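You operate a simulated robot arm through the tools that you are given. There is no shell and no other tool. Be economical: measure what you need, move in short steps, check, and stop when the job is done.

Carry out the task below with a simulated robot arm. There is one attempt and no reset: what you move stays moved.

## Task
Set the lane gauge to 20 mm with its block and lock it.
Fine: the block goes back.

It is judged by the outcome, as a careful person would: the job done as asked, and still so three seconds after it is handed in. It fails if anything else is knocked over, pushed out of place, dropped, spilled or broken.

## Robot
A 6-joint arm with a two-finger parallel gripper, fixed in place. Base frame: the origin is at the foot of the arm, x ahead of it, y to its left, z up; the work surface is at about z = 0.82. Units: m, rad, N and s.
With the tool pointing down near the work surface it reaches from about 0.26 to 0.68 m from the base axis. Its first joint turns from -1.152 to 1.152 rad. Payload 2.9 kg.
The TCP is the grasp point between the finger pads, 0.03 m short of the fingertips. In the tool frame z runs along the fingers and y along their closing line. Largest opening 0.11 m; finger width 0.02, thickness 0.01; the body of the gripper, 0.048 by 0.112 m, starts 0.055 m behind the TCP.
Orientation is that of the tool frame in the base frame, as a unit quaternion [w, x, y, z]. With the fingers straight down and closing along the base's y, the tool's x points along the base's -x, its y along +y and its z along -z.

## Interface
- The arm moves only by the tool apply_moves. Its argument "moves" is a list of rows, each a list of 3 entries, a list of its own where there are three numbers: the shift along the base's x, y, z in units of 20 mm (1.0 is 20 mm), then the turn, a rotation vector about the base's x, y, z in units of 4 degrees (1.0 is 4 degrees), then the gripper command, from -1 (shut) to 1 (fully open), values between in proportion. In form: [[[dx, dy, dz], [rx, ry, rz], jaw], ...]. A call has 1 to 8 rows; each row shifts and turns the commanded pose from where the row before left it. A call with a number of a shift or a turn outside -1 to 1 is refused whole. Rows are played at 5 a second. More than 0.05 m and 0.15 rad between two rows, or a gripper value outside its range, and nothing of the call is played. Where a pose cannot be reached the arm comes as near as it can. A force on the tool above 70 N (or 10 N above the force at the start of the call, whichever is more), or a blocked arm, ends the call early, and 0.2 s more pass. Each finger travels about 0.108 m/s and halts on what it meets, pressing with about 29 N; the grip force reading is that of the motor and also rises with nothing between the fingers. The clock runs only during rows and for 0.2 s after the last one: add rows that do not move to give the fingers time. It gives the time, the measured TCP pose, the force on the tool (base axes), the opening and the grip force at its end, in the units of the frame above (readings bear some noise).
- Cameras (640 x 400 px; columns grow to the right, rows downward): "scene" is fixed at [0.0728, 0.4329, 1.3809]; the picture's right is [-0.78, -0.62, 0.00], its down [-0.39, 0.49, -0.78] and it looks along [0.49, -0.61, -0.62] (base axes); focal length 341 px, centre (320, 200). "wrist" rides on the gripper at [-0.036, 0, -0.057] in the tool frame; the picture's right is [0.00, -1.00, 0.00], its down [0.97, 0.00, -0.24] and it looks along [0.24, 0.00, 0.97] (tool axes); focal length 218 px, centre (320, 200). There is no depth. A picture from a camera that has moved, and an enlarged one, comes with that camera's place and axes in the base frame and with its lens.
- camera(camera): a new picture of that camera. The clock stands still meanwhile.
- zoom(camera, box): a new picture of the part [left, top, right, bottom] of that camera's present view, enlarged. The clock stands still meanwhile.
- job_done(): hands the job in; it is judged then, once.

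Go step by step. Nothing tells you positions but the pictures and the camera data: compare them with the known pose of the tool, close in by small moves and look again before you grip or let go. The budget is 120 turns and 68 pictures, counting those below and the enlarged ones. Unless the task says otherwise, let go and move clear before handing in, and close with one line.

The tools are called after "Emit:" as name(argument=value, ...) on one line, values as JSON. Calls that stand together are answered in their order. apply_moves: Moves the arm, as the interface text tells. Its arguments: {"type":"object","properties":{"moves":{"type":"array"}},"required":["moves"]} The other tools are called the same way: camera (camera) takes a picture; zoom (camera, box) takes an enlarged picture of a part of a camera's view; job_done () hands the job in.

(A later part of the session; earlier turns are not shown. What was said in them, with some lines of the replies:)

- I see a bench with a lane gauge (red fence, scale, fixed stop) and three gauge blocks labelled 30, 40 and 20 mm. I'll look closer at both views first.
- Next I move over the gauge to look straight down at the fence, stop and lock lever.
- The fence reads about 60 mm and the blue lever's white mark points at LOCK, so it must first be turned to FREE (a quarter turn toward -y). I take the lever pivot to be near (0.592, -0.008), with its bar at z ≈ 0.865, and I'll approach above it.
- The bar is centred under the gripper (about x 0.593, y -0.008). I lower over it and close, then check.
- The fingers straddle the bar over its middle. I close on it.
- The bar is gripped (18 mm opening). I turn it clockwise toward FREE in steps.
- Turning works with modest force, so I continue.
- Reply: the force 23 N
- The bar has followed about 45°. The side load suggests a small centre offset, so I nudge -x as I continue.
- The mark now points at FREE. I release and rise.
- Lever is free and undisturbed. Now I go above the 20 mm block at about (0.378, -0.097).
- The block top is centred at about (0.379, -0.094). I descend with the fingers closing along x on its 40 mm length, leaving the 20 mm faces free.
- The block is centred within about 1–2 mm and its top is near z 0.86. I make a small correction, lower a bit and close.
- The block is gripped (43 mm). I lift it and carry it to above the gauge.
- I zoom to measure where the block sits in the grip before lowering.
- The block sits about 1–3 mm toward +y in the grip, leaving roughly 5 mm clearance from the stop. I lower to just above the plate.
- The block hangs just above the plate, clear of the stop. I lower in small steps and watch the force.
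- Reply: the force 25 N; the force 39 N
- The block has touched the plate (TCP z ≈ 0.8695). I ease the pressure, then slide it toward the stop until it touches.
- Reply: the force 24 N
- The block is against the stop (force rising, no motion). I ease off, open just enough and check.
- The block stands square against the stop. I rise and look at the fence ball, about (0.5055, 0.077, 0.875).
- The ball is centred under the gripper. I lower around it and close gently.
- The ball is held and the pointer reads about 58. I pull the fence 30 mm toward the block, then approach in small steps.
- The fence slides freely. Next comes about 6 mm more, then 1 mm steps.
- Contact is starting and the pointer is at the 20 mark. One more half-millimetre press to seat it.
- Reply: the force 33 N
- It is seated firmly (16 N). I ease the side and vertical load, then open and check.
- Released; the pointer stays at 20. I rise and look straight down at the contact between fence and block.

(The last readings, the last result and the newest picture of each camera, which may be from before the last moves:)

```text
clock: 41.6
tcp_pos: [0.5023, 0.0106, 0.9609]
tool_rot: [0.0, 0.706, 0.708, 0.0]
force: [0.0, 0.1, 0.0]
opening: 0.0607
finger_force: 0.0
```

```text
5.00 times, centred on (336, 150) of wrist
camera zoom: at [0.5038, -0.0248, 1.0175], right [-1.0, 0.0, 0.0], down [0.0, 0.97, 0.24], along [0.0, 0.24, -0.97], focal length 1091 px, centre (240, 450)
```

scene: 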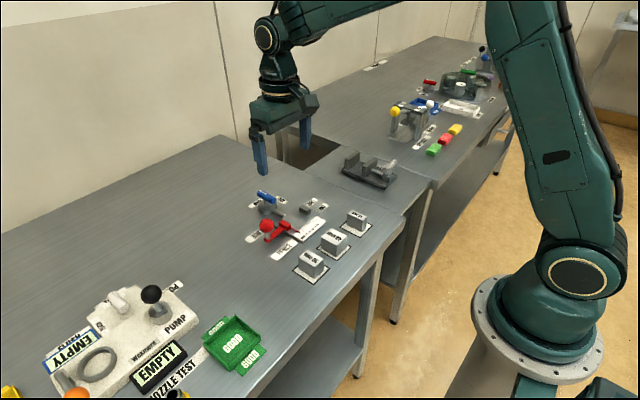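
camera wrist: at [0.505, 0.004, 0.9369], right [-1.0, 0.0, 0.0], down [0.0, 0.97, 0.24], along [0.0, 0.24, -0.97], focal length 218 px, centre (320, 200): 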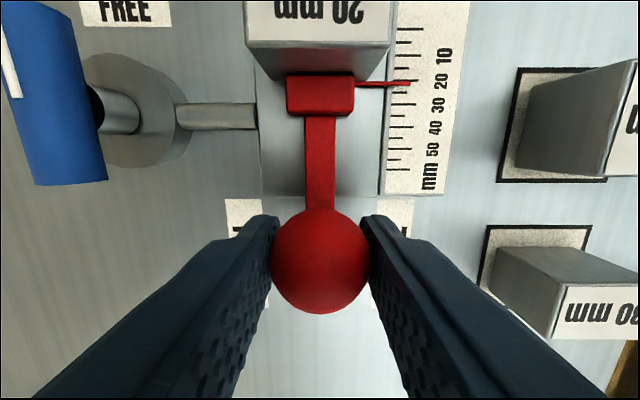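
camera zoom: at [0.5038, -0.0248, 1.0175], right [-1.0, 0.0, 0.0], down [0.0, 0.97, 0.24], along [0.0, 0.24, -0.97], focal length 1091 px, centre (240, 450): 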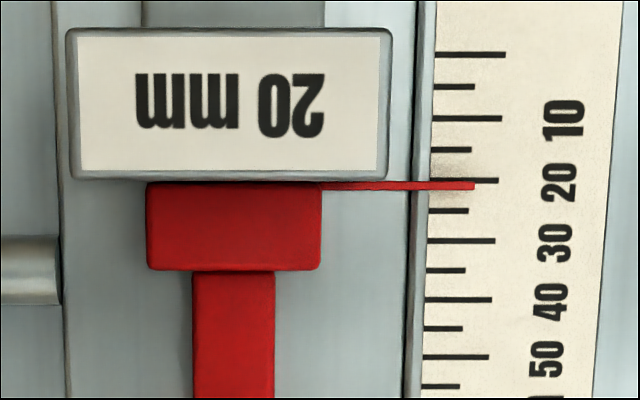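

The fence is within a fraction of a millimetre of the block. I check the stop side too.

Emit:
zoom(camera="wrist", box=[272, 80, 368, 155])

```text
5.33 times, centred on (320, 118) of wrist
camera zoom: at [0.5038, -0.0248, 1.0175], right [-1.0, 0.0, 0.0], down [0.0, 0.97, 0.24], along [0.0, 0.24, -0.97], focal length 1164 px, centre (320, 640)
```

zoom: 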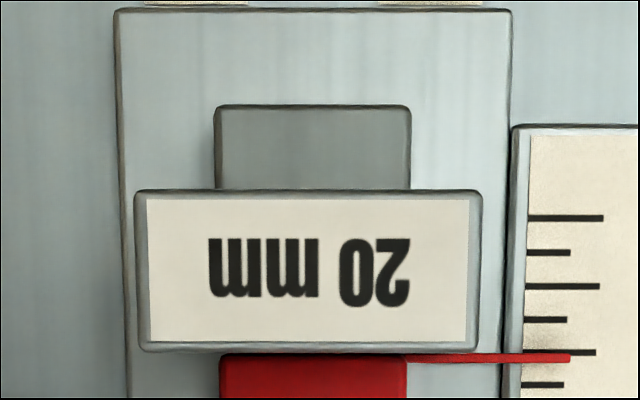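

A gap of perhaps 0.3 mm may exist after the release. I press once more from behind the ball with closed fingers so contact is left clean.

Emit:
apply_moves(moves=[[[0.1, 0.9, 0], [0, 0, 0], -0.3], [[0, 0.9, 0], [0, 0, 0], -0.6], [[0, 0.9, 0], [0, 0, 0], -1], [[0, 0.9, 0], [0, 0, 0], -1], [[0, 0, -1], [0, 0, 0], -1], [[0, 0, -1], [0, 0, 0], -1], [[0, 0, -1], [0, 0, 0], -1], [[0, 0, -1.0], [0, 0, 0], -1]])

Emit:
camera(camera="wrist")

```text
clock: 43.4
tcp_pos: [0.5048, 0.0835, 0.8799]
tool_rot: [0.0, 0.707, 0.707, -0.001]
force: [0.3, 0.2, -0.3]
opening: 0.0
finger_force: 28.9
```

```text
27 pictures are left
camera wrist: at [0.506, 0.0472, 0.9372], right [-1.0, 0.0, 0.0], down [0.0, 0.97, 0.24], along [0.0, 0.24, -0.97], focal length 218 px, centre (320, 200)
```

wrist: 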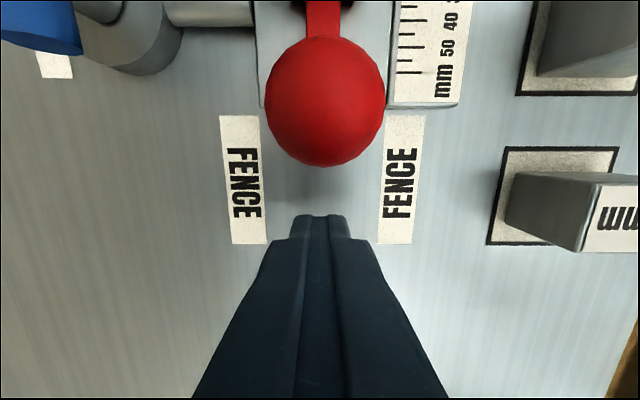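

Emit:
apply_moves(moves=[[[-0.05, -0.4, 0], [0, 0, 0], -1], [[0, -0.4, 0], [0, 0, 0], -1], [[0, -0.1, 0], [0, 0, 0], -1], [[0, 0, 0], [0, 0, 0], -1]])

Emit:
apply_moves(moves=[[[0, -0.08, 0], [0, 0, 0], -1], [[0, 0, 0], [0, 0, 0], -1]])

Emit:
apply_moves(moves=[[[0, -0.08, 0], [0, 0, 0], -1], [[0, 0, 0], [0, 0, 0], -1]])

```text
clock: 44.4
tcp_pos: [0.5056, 0.0646, 0.8809]
tool_rot: [0.0, 0.707, 0.707, 0.0]
force: [-0.1, 0.5, -0.3]
opening: 0.0
finger_force: 29.3
```

```text
clock: 45.0
tcp_pos: [0.5055, 0.063, 0.8799]
tool_rot: [0.0, 0.707, 0.707, 0.0]
force: [-0.1, 0.7, -0.2]
opening: 0.0001
finger_force: 29.3
```

```text
clock: 45.6
tcp_pos: [0.5054, 0.0631, 0.8803]
tool_rot: [0.0, 0.706, 0.708, 0.0]
force: [-0.5, 8.8, -1.3]
opening: 0.0001
finger_force: 29.2
```

Emit:
apply_moves(moves=[[[0, -0.06, 0], [0, 0, 0], -1], [[0, 0, 0], [0, 0, 0], -1]])

Emit:
apply_moves(moves=[[[0, 0.2, 0], [0, 0, 0], -1], [[0, 0.6, 0], [0, 0, 0], -1], [[0, 0.3, 0.8], [0, 0, 0], -1], [[0, 0, 1], [0, 0, 0], -0.5], [[0, 0, 1], [0, 0, 0], -0.2], [[0, 0, 1], [0, 0, 0], 0], [[0, -1, 0.5], [0, 0, 0], 0], [[0, -1, 0], [0, 0, 0], 0]])

Emit:
apply_moves(moves=[[[0, -1, 0], [0, 0, 0], 0], [[0, -0.7, 0], [0, 0, 0], 0], [[0, 0, 0], [0, 0, 0], 0]])

Emit:
zoom(camera="wrist", box=[272, 110, 400, 190])

```text
clock: 46.2
tcp_pos: [0.5056, 0.0631, 0.8792]
tool_rot: [-0.001, 0.705, 0.709, 0.001]
force: [1.2, 21.2, -4.4]
opening: 0.0
finger_force: 28.5
```

```text
clock: 48.0
tcp_pos: [0.506, 0.0425, 0.9669]
tool_rot: [0.0, 0.706, 0.708, 0.0]
force: [0.3, -0.9, -0.2]
opening: 0.0549
finger_force: 0.1
```

```text
clock: 48.8
tcp_pos: [0.5048, 0.0083, 0.9667]
tool_rot: [0.0, 0.707, 0.707, 0.0]
force: [-0.1, -0.5, -0.1]
opening: 0.0553
finger_force: 0.1
```

```text
5.00 times, centred on (336, 150) of wrist
camera zoom: at [0.5049, -0.0272, 1.0233], right [-1.0, 0.0, 0.0], down [0.0, 0.97, 0.24], along [0.0, 0.24, -0.97], focal length 1091 px, centre (240, 450)
```

zoom: 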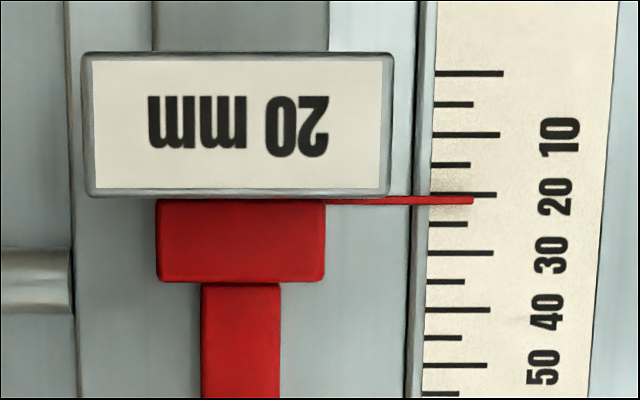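

The fence is snug and reads 20. Now back to the lever at (0.5925, -0.0105) to lock.

Emit:
apply_moves(moves=[[[1, -0.3, 0], [0, 0, 0], 0], [[1, -0.3, 0], [0, 0, 0], 0], [[1, -0.35, 0], [0, 0, 0], 0], [[1, 0, 0], [0, 0, 0], 0], [[0.4, 0, 0], [0, 0, 0], 0], [[0, 0, -1], [0, 0, 0], 0], [[0, 0, -1], [0, 0, 0], 0], [[0, 0, 0], [0, 0, 0], 0]])

Emit:
camera(camera="wrist")

```text
clock: 50.6
tcp_pos: [0.5932, -0.0095, 0.9257]
tool_rot: [0.0, 0.707, 0.707, -0.001]
force: [0.9, -0.2, -0.1]
opening: 0.0548
finger_force: 0.0
```

```text
25 pictures are left
camera wrist: at [0.5933, -0.0458, 0.9836], right [-1.0, 0.0, 0.0], down [0.0, 0.97, 0.24], along [0.0, 0.24, -0.97], focal length 218 px, centre (320, 200)
```

wrist: 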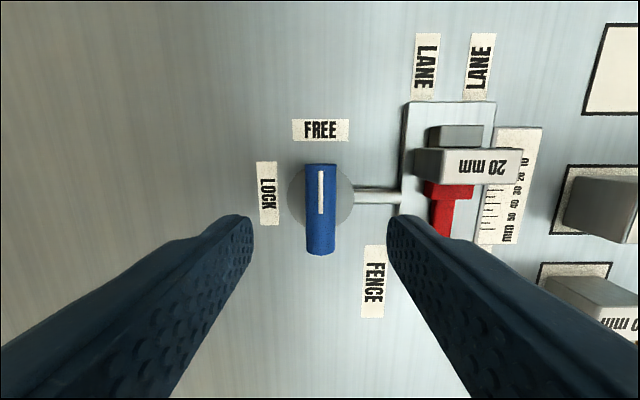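

Emit:
apply_moves(moves=[[[0, -0.07, -1], [0, 0, 0], 0], [[0, 0, -1], [0, 0, 0], 0], [[0, 0, -0.35], [0, 0, 0], 0], [[0, 0, 0], [0, 0, 0], -0.4], [[0, 0, 0], [0, 0, 0], -0.8], [[0, 0, 0], [0, 0, 0], -0.8], [[0, 0, 0], [0, 0, 0], -0.8]])

Emit:
apply_moves(moves=[[[0, 0, 0], [0, 0, 1], -0.8], [[0, 0, 0], [0, 0, 1], -0.8], [[0, 0, 0], [0, 0, 1], -0.8], [[0, 0, 0], [0, 0, 1], -0.8], [[0, 0, 0], [0, 0, 1], -0.8]])

```text
clock: 52.2
tcp_pos: [0.5922, -0.0119, 0.879]
tool_rot: [0.0, 0.707, 0.707, -0.001]
force: [-6.1, -0.3, 2.2]
opening: 0.0177
finger_force: 44.8
```

```text
clock: 53.4
tcp_pos: [0.5939, -0.013, 0.8802]
tool_rot: [0.0, 0.572, 0.82, -0.001]
force: [1.1, -3.6, -3.8]
opening: 0.0178
finger_force: 44.3
```

Turning smoothly toward LOCK; I continue.

Emit:
apply_moves(moves=[[[0, 0.03, 0], [0, 0, 1], -0.8], [[0, 0, 0], [0, 0, 1], -0.8], [[0, 0, 0], [0, 0, 1], -0.8], [[0, 0, 0], [0, 0, 1], -0.8], [[0, 0, 0], [0, 0, 1], -0.8], [[0, 0, 0], [0, 0, 1], -0.8]])

Emit:
apply_moves(moves=[[[0, 0, 0], [0, 0, 1], -0.8], [[0, 0, 0], [0, 0, 1], -0.8], [[0, 0, 0], [0, 0, 1], -0.8], [[0, 0, 0], [0, 0, 1], -0.8], [[0, 0, 0], [0, 0, 1], -0.8], [[0, 0, 0], [0, 0, 1], -0.8]])

```text
clock: 54.8
tcp_pos: [0.594, -0.0112, 0.8797]
tool_rot: [0.001, 0.391, 0.921, 0.0]
force: [17.8, -6.9, -12.5]
opening: 0.0177
finger_force: 44.5
```

```text
clock: 56.2
tcp_pos: [0.5946, -0.011, 0.8797]
tool_rot: [0.002, 0.19, 0.982, 0.001]
force: [22.7, -0.8, -9.1]
opening: 0.0178
finger_force: 44.9
```

Emit:
apply_moves(moves=[[[0.08, 0, 0], [0, 0, 1], -0.8], [[0, 0, 0], [0, 0, 1], -0.8], [[0, 0, 0], [0, 0, 1], -0.8], [[0, 0, 0], [0, 0, 1], -0.8], [[0, 0, 0], [0, 0, 1], -0.8], [[0, 0, 0], [0, 0, 0.5], -0.8], [[0, 0, 0], [0, 0, 0], -0.8]])

Emit:
camera(camera="wrist")

```text
clock: 57.8
tcp_pos: [0.5954, -0.0099, 0.8798]
tool_rot: [0.0, -0.002, 1.0, 0.0]
force: [11.6, 16.2, -3.2]
opening: 0.0179
finger_force: 45.0
```

```text
24 pictures are left
camera wrist: at [0.6311, -0.0095, 0.9366], right [0.0, -1.0, 0.0], down [-0.97, 0.0, 0.24], along [-0.24, 0.0, -0.97], focal length 218 px, centre (320, 200)
```

wrist: 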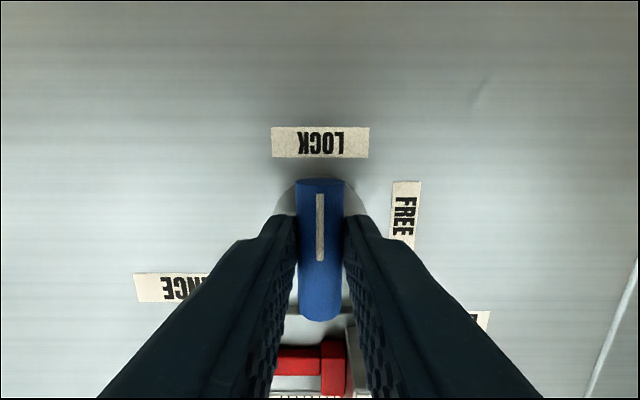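

The mark points at LOCK. I release and rise, then check the lever and gauge.

Emit:
apply_moves(moves=[[[0, 0, 0], [0, 0, 0], -0.3], [[0, 0, 0], [0, 0, 0], -0.1], [[0, 0, 0.5], [0, 0, 0], -0.1], [[0, 0, 1], [0, 0, 0], -0.1], [[0, 0, 1], [0, 0, 0], 0], [[0, 0, 1], [0, 0, 0], 0.1], [[0, 0, 1], [0, 0, 0], 0.1], [[0, 0, 0], [0, 0, 0], 0.1]])

Emit:
camera(camera="wrist")

```text
clock: 59.6
tcp_pos: [0.5944, -0.0116, 0.9693]
tool_rot: [0.0, 0.0, 1.0, 0.0]
force: [0.2, -0.3, -0.2]
opening: 0.0604
finger_force: 0.0
```

```text
23 pictures are left
camera wrist: at [0.6314, -0.0112, 1.027], right [0.0, -1.0, 0.0], down [-0.97, 0.0, 0.24], along [-0.24, 0.0, -0.97], focal length 218 px, centre (320, 200)
```

wrist: 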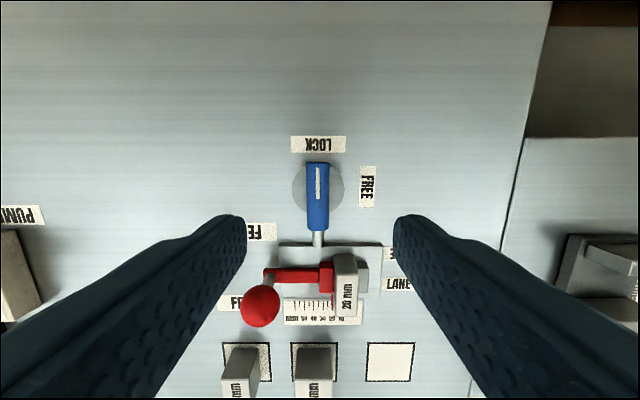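

Locked with the lever aligned. Now I turn the gripper a quarter turn again and go over the block.

Emit:
apply_moves(moves=[[[0, 0, 0], [0, 0, -1], 0.1], [[0, 0, 0], [0, 0, -1], 0.1], [[0, 0, 0], [0, 0, -1], 0.1], [[0, 0, 0], [0, 0, -1], 0.1], [[0, 0, 0], [0, 0, -1], 0.1], [[0, 0, 0], [0, 0, -1], 0.1], [[0, 0, 0], [0, 0, -1], 0.1], [[0, 0, 0], [0, 0, -1], 0.1]])

Emit:
apply_moves(moves=[[[0, 0, 0], [0, 0, -1], 0.1], [[0, 0, 0], [0, 0, -1], 0.1], [[0, 0, 0], [0, 0, -1], 0.1], [[0, 0, 0], [0, 0, -1], 0.1], [[0, 0, 0], [0, 0, -1], 0.1], [[0, 0, 0], [0, 0, -1], 0.1], [[0, 0, 0], [0, 0, -1], 0.1], [[0, 0, 0], [0, 0, -1], 0.1]])

Emit:
apply_moves(moves=[[[-0.6, -0.2, 0], [0, 0, -1], 0.1], [[-0.6, -0.2, 0], [0, 0, -1], 0.1], [[-0.6, -0.2, 0], [0, 0, -1], 0.1], [[-0.6, -0.2, 0], [0, 0, -1], 0.1], [[-0.6, -0.2, 0], [0, 0, -1], 0.1], [[-0.7, -0.2, 0], [0, 0, -1], 0.1], [[-0.7, 0, 0], [0, 0, -0.5], 0.1], [[0, 0, 0], [0, 0, 0], 0.1]])

Emit:
camera(camera="wrist")

```text
clock: 61.4
tcp_pos: [0.5947, -0.0124, 0.9704]
tool_rot: [0.0, 0.277, 0.961, 0.0]
force: [-0.2, -0.3, -0.7]
opening: 0.0607
finger_force: 0.1
```

```text
clock: 63.2
tcp_pos: [0.5949, -0.0099, 0.9693]
tool_rot: [0.0, 0.53, 0.848, 0.0]
force: [0.9, 0.4, 0.2]
opening: 0.0606
finger_force: 0.1
```

```text
clock: 65.0
tcp_pos: [0.5075, -0.0351, 0.9702]
tool_rot: [0.0, 0.707, 0.707, 0.0]
force: [0.0, 1.3, -0.7]
opening: 0.0607
finger_force: 0.0
```

```text
22 pictures are left
camera wrist: at [0.5068, -0.0712, 1.0265], right [-1.0, 0.0, 0.0], down [0.0, 0.97, 0.24], along [0.0, 0.24, -0.97], focal length 218 px, centre (320, 200)
```

wrist: 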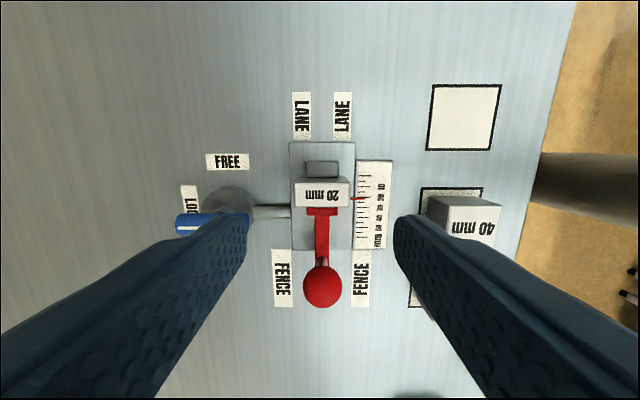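

Emit:
apply_moves(moves=[[[-0.12, -0.05, -1], [0, 0, 0], 0.1], [[0, 0, -1], [0, 0, 0], 0.1], [[0, 0, -1], [0, 0, 0], 0.1], [[0, 0, -1], [0, 0, 0], 0.1], [[0, 0, -0.9], [0, 0, 0], 0.1], [[0, 0, 0], [0, 0, 0], 0.1]])

Emit:
camera(camera="wrist")

Emit:
zoom(camera="scene", box=[240, 170, 340, 250])

```text
clock: 66.4
tcp_pos: [0.5033, -0.0366, 0.87]
tool_rot: [0.001, 0.707, 0.707, 0.0]
force: [0.4, -0.2, -0.3]
opening: 0.0605
finger_force: 0.0
```

```text
21 pictures are left
camera wrist: at [0.5043, -0.0722, 0.9287], right [-1.0, 0.0, 0.0], down [0.0, 0.97, 0.24], along [0.0, 0.24, -0.97], focal length 218 px, centre (320, 200)
```

wrist: 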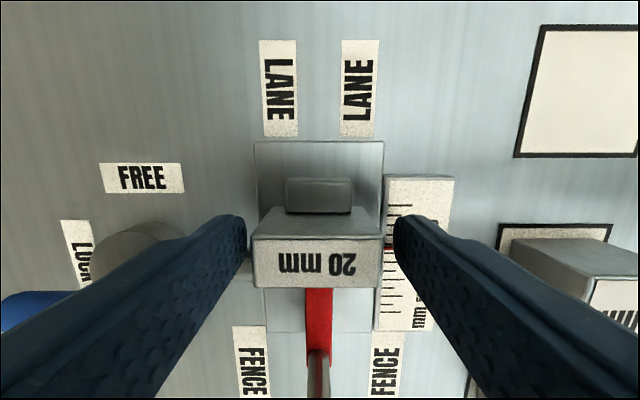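

```text
5.00 times, centred on (290, 210) of scene
camera zoom: at [0.0728, 0.4329, 1.3809], right [-0.78, -0.62, 0.0], down [-0.39, 0.49, -0.78], along [0.49, -0.61, -0.62], focal length 1706 px, centre (470, 150)
```

zoom: 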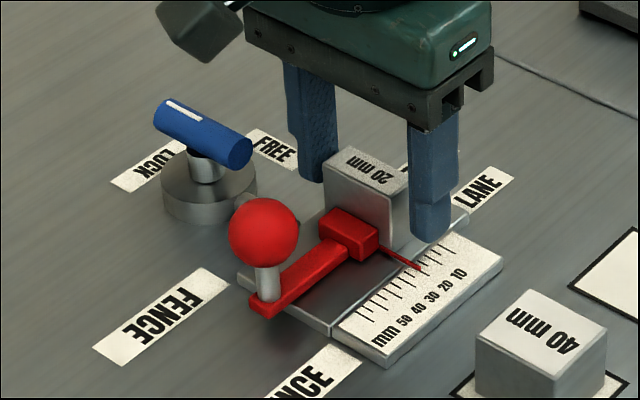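

The fingers straddle the block and clear the needle. I grip and lift straight up, slowly.

Emit:
apply_moves(moves=[[[0, 0, 0], [0, 0, 0], -0.1], [[0, 0, 0], [0, 0, 0], -0.5], [[0, 0, 0], [0, 0, 0], -0.5], [[0, 0, 0], [0, 0, 0], -0.5], [[0, 0, 0.2], [0, 0, 0], -0.5], [[0, 0, 0.4], [0, 0, 0], -0.5], [[0, 0, 0.7], [0, 0, 0], -0.5], [[0, 0, 1], [0, 0, 0], -0.5]])

Emit:
apply_moves(moves=[[[0, 0, 1], [0, 0, 0], -0.5], [[0, 0, 1], [0, 0, 0], -0.5], [[0, 0, 0], [0, 0, 0], -0.5]])

Emit:
zoom(camera="scene", box=[230, 130, 350, 250])

Emit:
camera(camera="wrist")

```text
clock: 68.2
tcp_pos: [0.5053, -0.0366, 0.9176]
tool_rot: [-0.002, 0.707, 0.707, -0.001]
force: [0.7, -0.1, -0.1]
opening: 0.0431
finger_force: 29.3
```

```text
clock: 69.0
tcp_pos: [0.5035, -0.0369, 0.9584]
tool_rot: [0.0, 0.707, 0.707, 0.0]
force: [0.2, 0.6, -1.2]
opening: 0.0433
finger_force: 28.6
```

```text
3.33 times, centred on (290, 190) of scene
camera zoom: at [0.0728, 0.4329, 1.3809], right [-0.78, -0.62, 0.0], down [-0.39, 0.49, -0.78], along [0.49, -0.61, -0.62], focal length 1138 px, centre (420, 233)
```

zoom: 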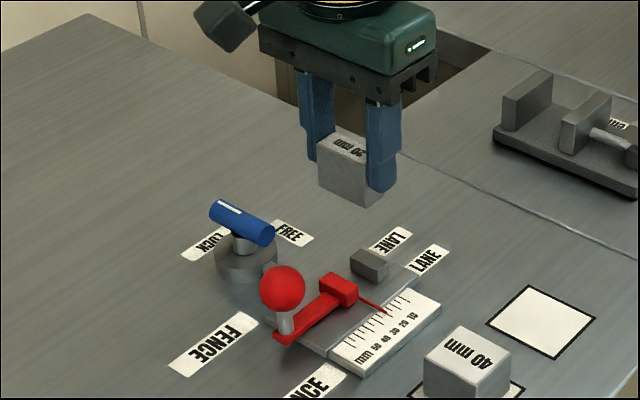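

```text
18 pictures are left
camera wrist: at [0.5039, -0.0721, 1.015], right [-1.0, 0.0, 0.0], down [0.0, 0.97, 0.24], along [0.0, 0.24, -0.97], focal length 218 px, centre (320, 200)
```

wrist: 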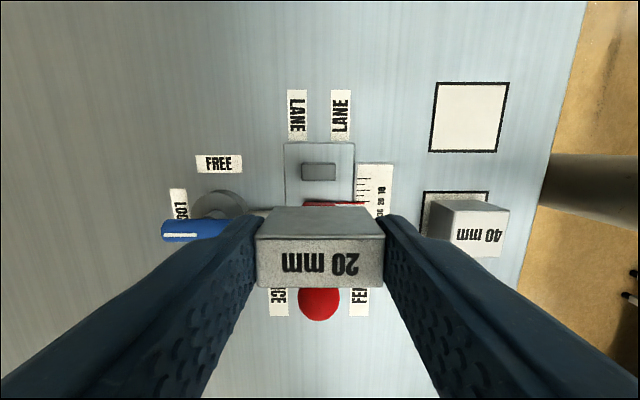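

The block is out, and the fence and lever stayed put. I carry it back over its pad at (0.3788, -0.0964).

Emit:
apply_moves(moves=[[[-0.9, -0.43, 0], [0, 0, 0], -0.5], [[-0.9, -0.43, 0], [0, 0, 0], -0.5], [[-0.9, -0.43, 0], [0, 0, 0], -0.5], [[-0.9, -0.43, 0], [0, 0, 0], -0.5], [[-0.9, -0.43, 0], [0, 0, 0], -0.5], [[-0.9, -0.43, 0], [0, 0, 0], -0.5], [[-0.85, -0.4, 0], [0, 0, 0], -0.5], [[0, 0, 0], [0, 0, 0], -0.5]])

Emit:
apply_moves(moves=[[[0, 0, -1], [0, 0, 0], -0.5], [[0, 0, -1], [0, 0, 0], -0.5], [[0, 0, -1], [0, 0, 0], -0.5], [[0, 0, -1], [0, 0, 0], -0.5], [[0, 0, -0.4], [0, 0, 0], -0.5], [[0, 0, 0], [0, 0, 0], -0.5]])

Emit:
camera(camera="wrist")

Emit:
zoom(camera="scene", box=[300, 170, 400, 250])

```text
clock: 70.8
tcp_pos: [0.3801, -0.0949, 0.9581]
tool_rot: [-0.001, 0.707, 0.707, 0.0]
force: [-0.4, -0.2, -1.3]
opening: 0.0431
finger_force: 29.4
```

```text
clock: 72.2
tcp_pos: [0.3798, -0.0964, 0.8696]
tool_rot: [0.0, 0.707, 0.707, 0.0]
force: [0.5, -0.1, -0.5]
opening: 0.043
finger_force: 28.8
```

```text
17 pictures are left
camera wrist: at [0.3795, -0.1317, 0.9267], right [-1.0, 0.0, 0.0], down [0.0, 0.97, 0.24], along [0.0, 0.24, -0.97], focal length 218 px, centre (320, 200)
```

wrist: 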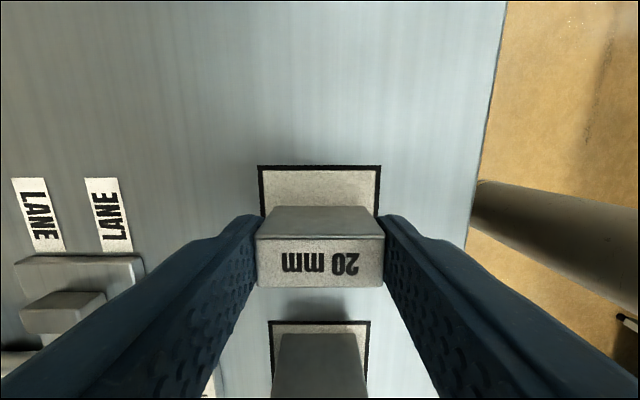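

```text
5.00 times, centred on (350, 210) of scene
camera zoom: at [0.0729, 0.4329, 1.3809], right [-0.78, -0.62, 0.0], down [-0.39, 0.49, -0.78], along [0.49, -0.61, -0.62], focal length 1706 px, centre (170, 150)
```

zoom: 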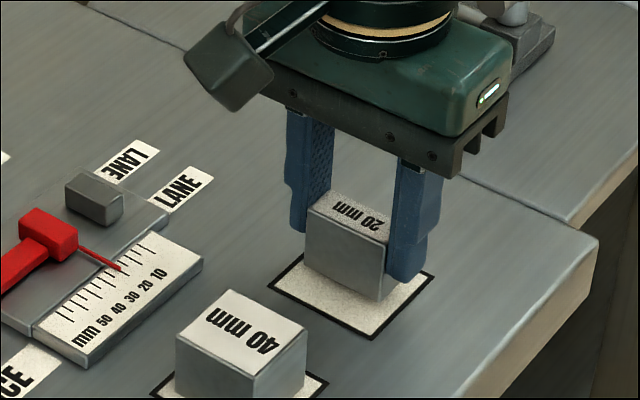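

It is well placed over the pad. I lower in small steps until it touches.

Emit:
apply_moves(moves=[[[0, 0, -0.2], [0, 0, 0], -0.5], [[0, 0, 0], [0, 0, 0], -0.5]])

Emit:
apply_moves(moves=[[[0, 0, -0.1], [0, 0, 0], -0.5], [[0, 0, 0], [0, 0, 0], -0.5]])

Emit:
apply_moves(moves=[[[0, 0, -0.05], [0, 0, 0], -0.5], [[0, 0, 0], [0, 0, 0], -0.5]])

```text
clock: 72.8
tcp_pos: [0.3796, -0.096, 0.8654]
tool_rot: [0.001, 0.707, 0.708, 0.0]
force: [-0.1, 0.6, -0.9]
opening: 0.0429
finger_force: 29.0
```

```text
clock: 73.4
tcp_pos: [0.3784, -0.0955, 0.8633]
tool_rot: [-0.001, 0.708, 0.707, 0.0]
force: [-1.1, -0.3, 5.9]
opening: 0.0433
finger_force: 29.1
```

```text
clock: 74.0
tcp_pos: [0.3801, -0.0962, 0.8621]
tool_rot: [0.001, 0.707, 0.708, 0.0]
force: [-4.7, 0.8, 24.0]
opening: 0.0434
finger_force: 29.2
```

The block is down on its pad. I release and rise clear.

Emit:
apply_moves(moves=[[[0, 0, 0.06], [0, 0, 0], -0.5], [[0, 0, 0], [0, 0, 0], -0.2], [[0, 0, 0], [0, 0, 0], 0.1], [[0, 0, 0], [0, 0, 0], 0.2], [[0, 0, 0.5], [0, 0, 0], 0.2], [[0, 0, 1], [0, 0, 0], 0.2], [[0, 0, 1], [0, 0, 0], 0.2], [[0, 0, 1], [0, 0, 0], 0.2]])

Emit:
apply_moves(moves=[[[0, 0, 1], [0, 0, 0], 0.3], [[0, 0, 1], [0, 0, 0], 0.3], [[0.5, 0.9, 0.5], [0, 0, 0], 0.3], [[0.9, 0.9, 0], [0, 0, 0], 0.3], [[0.9, 0.9, 0], [0, 0, 0], 0.3], [[1, 0, 0], [0, 0, 0], 0.3], [[1, 0, 0], [0, 0, 0], 0.3], [[1, 0, 0], [0, 0, 0], 0.3]])

Emit:
camera(camera="wrist")

Emit:
zoom(camera="scene", box=[230, 160, 390, 290])

```text
clock: 75.8
tcp_pos: [0.3797, -0.0946, 0.935]
tool_rot: [-0.001, 0.707, 0.707, 0.0]
force: [0.2, -0.3, 0.2]
opening: 0.0662
finger_force: 0.0
```

```text
clock: 77.6
tcp_pos: [0.4852, -0.0423, 0.9854]
tool_rot: [-0.001, 0.707, 0.707, -0.001]
force: [0.1, -0.3, -0.4]
opening: 0.0715
finger_force: 0.1
```

```text
15 pictures are left
camera wrist: at [0.486, -0.0771, 1.0413], right [-1.0, 0.0, 0.0], down [0.0, 0.97, 0.24], along [0.0, 0.24, -0.97], focal length 218 px, centre (320, 200)
```

wrist: 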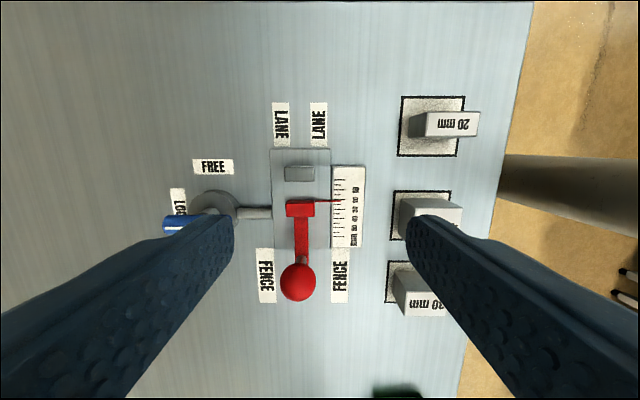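

```text
3.08 times, centred on (310, 225) of scene
camera zoom: at [0.0728, 0.4329, 1.3809], right [-0.78, -0.62, 0.0], down [-0.39, 0.49, -0.78], along [0.49, -0.61, -0.62], focal length 1050 px, centre (351, 123)
```

zoom: 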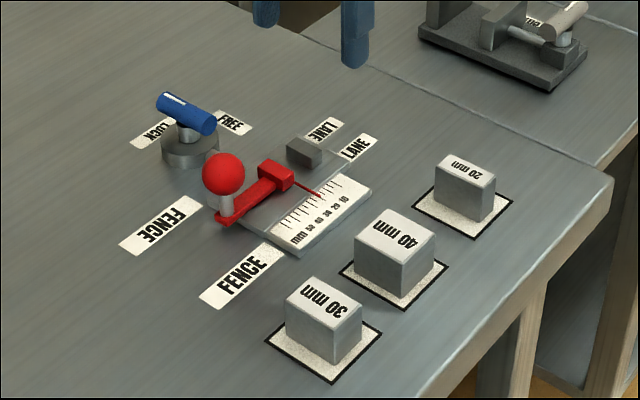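

The block is back exactly as it stood. One last close look at the gauge reading and lever.

Emit:
zoom(camera="wrist", box=[260, 140, 372, 252])

Emit:
zoom(camera="scene", box=[255, 180, 335, 240])

```text
3.57 times, centred on (316, 196) of wrist
camera zoom: at [0.486, -0.0771, 1.0413], right [-1.0, 0.0, 0.0], down [0.0, 0.97, 0.24], along [0.0, 0.24, -0.97], focal length 780 px, centre (334, 214)
```

zoom: 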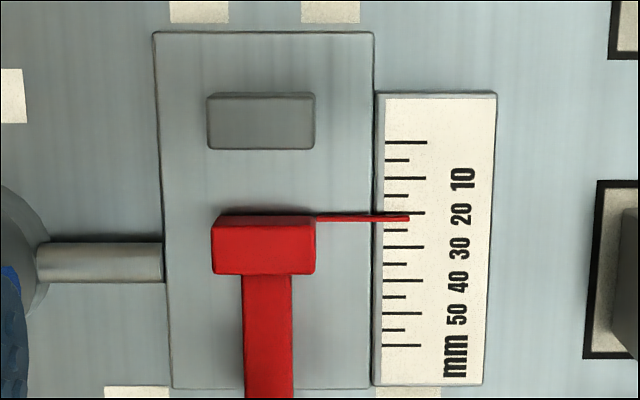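

```text
6.67 times, centred on (295, 210) of scene
camera zoom: at [0.0728, 0.4329, 1.3809], right [-0.78, -0.62, 0.0], down [-0.39, 0.49, -0.78], along [0.49, -0.61, -0.62], focal length 2275 px, centre (487, 133)
```

zoom: 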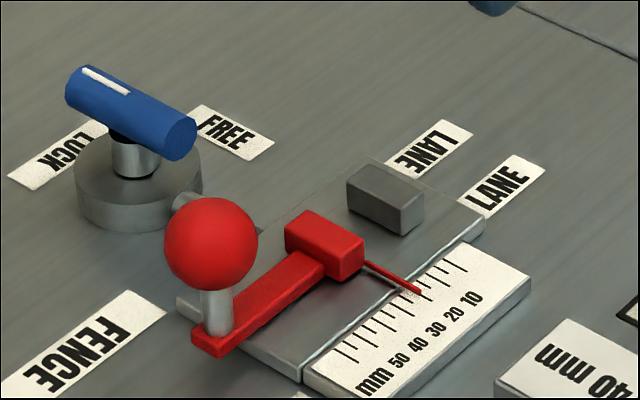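

The fence is locked at 20, with the gap equal to the block as it was before the block came out. The lever points at LOCK, the block is home and the arm is clear, so I hand in.

Emit:
job_done()

```text
The job is handed in.
```

The lane gauge is set against its 20 mm block and locked, the pointer reads about 20, and the block is back on its pad.
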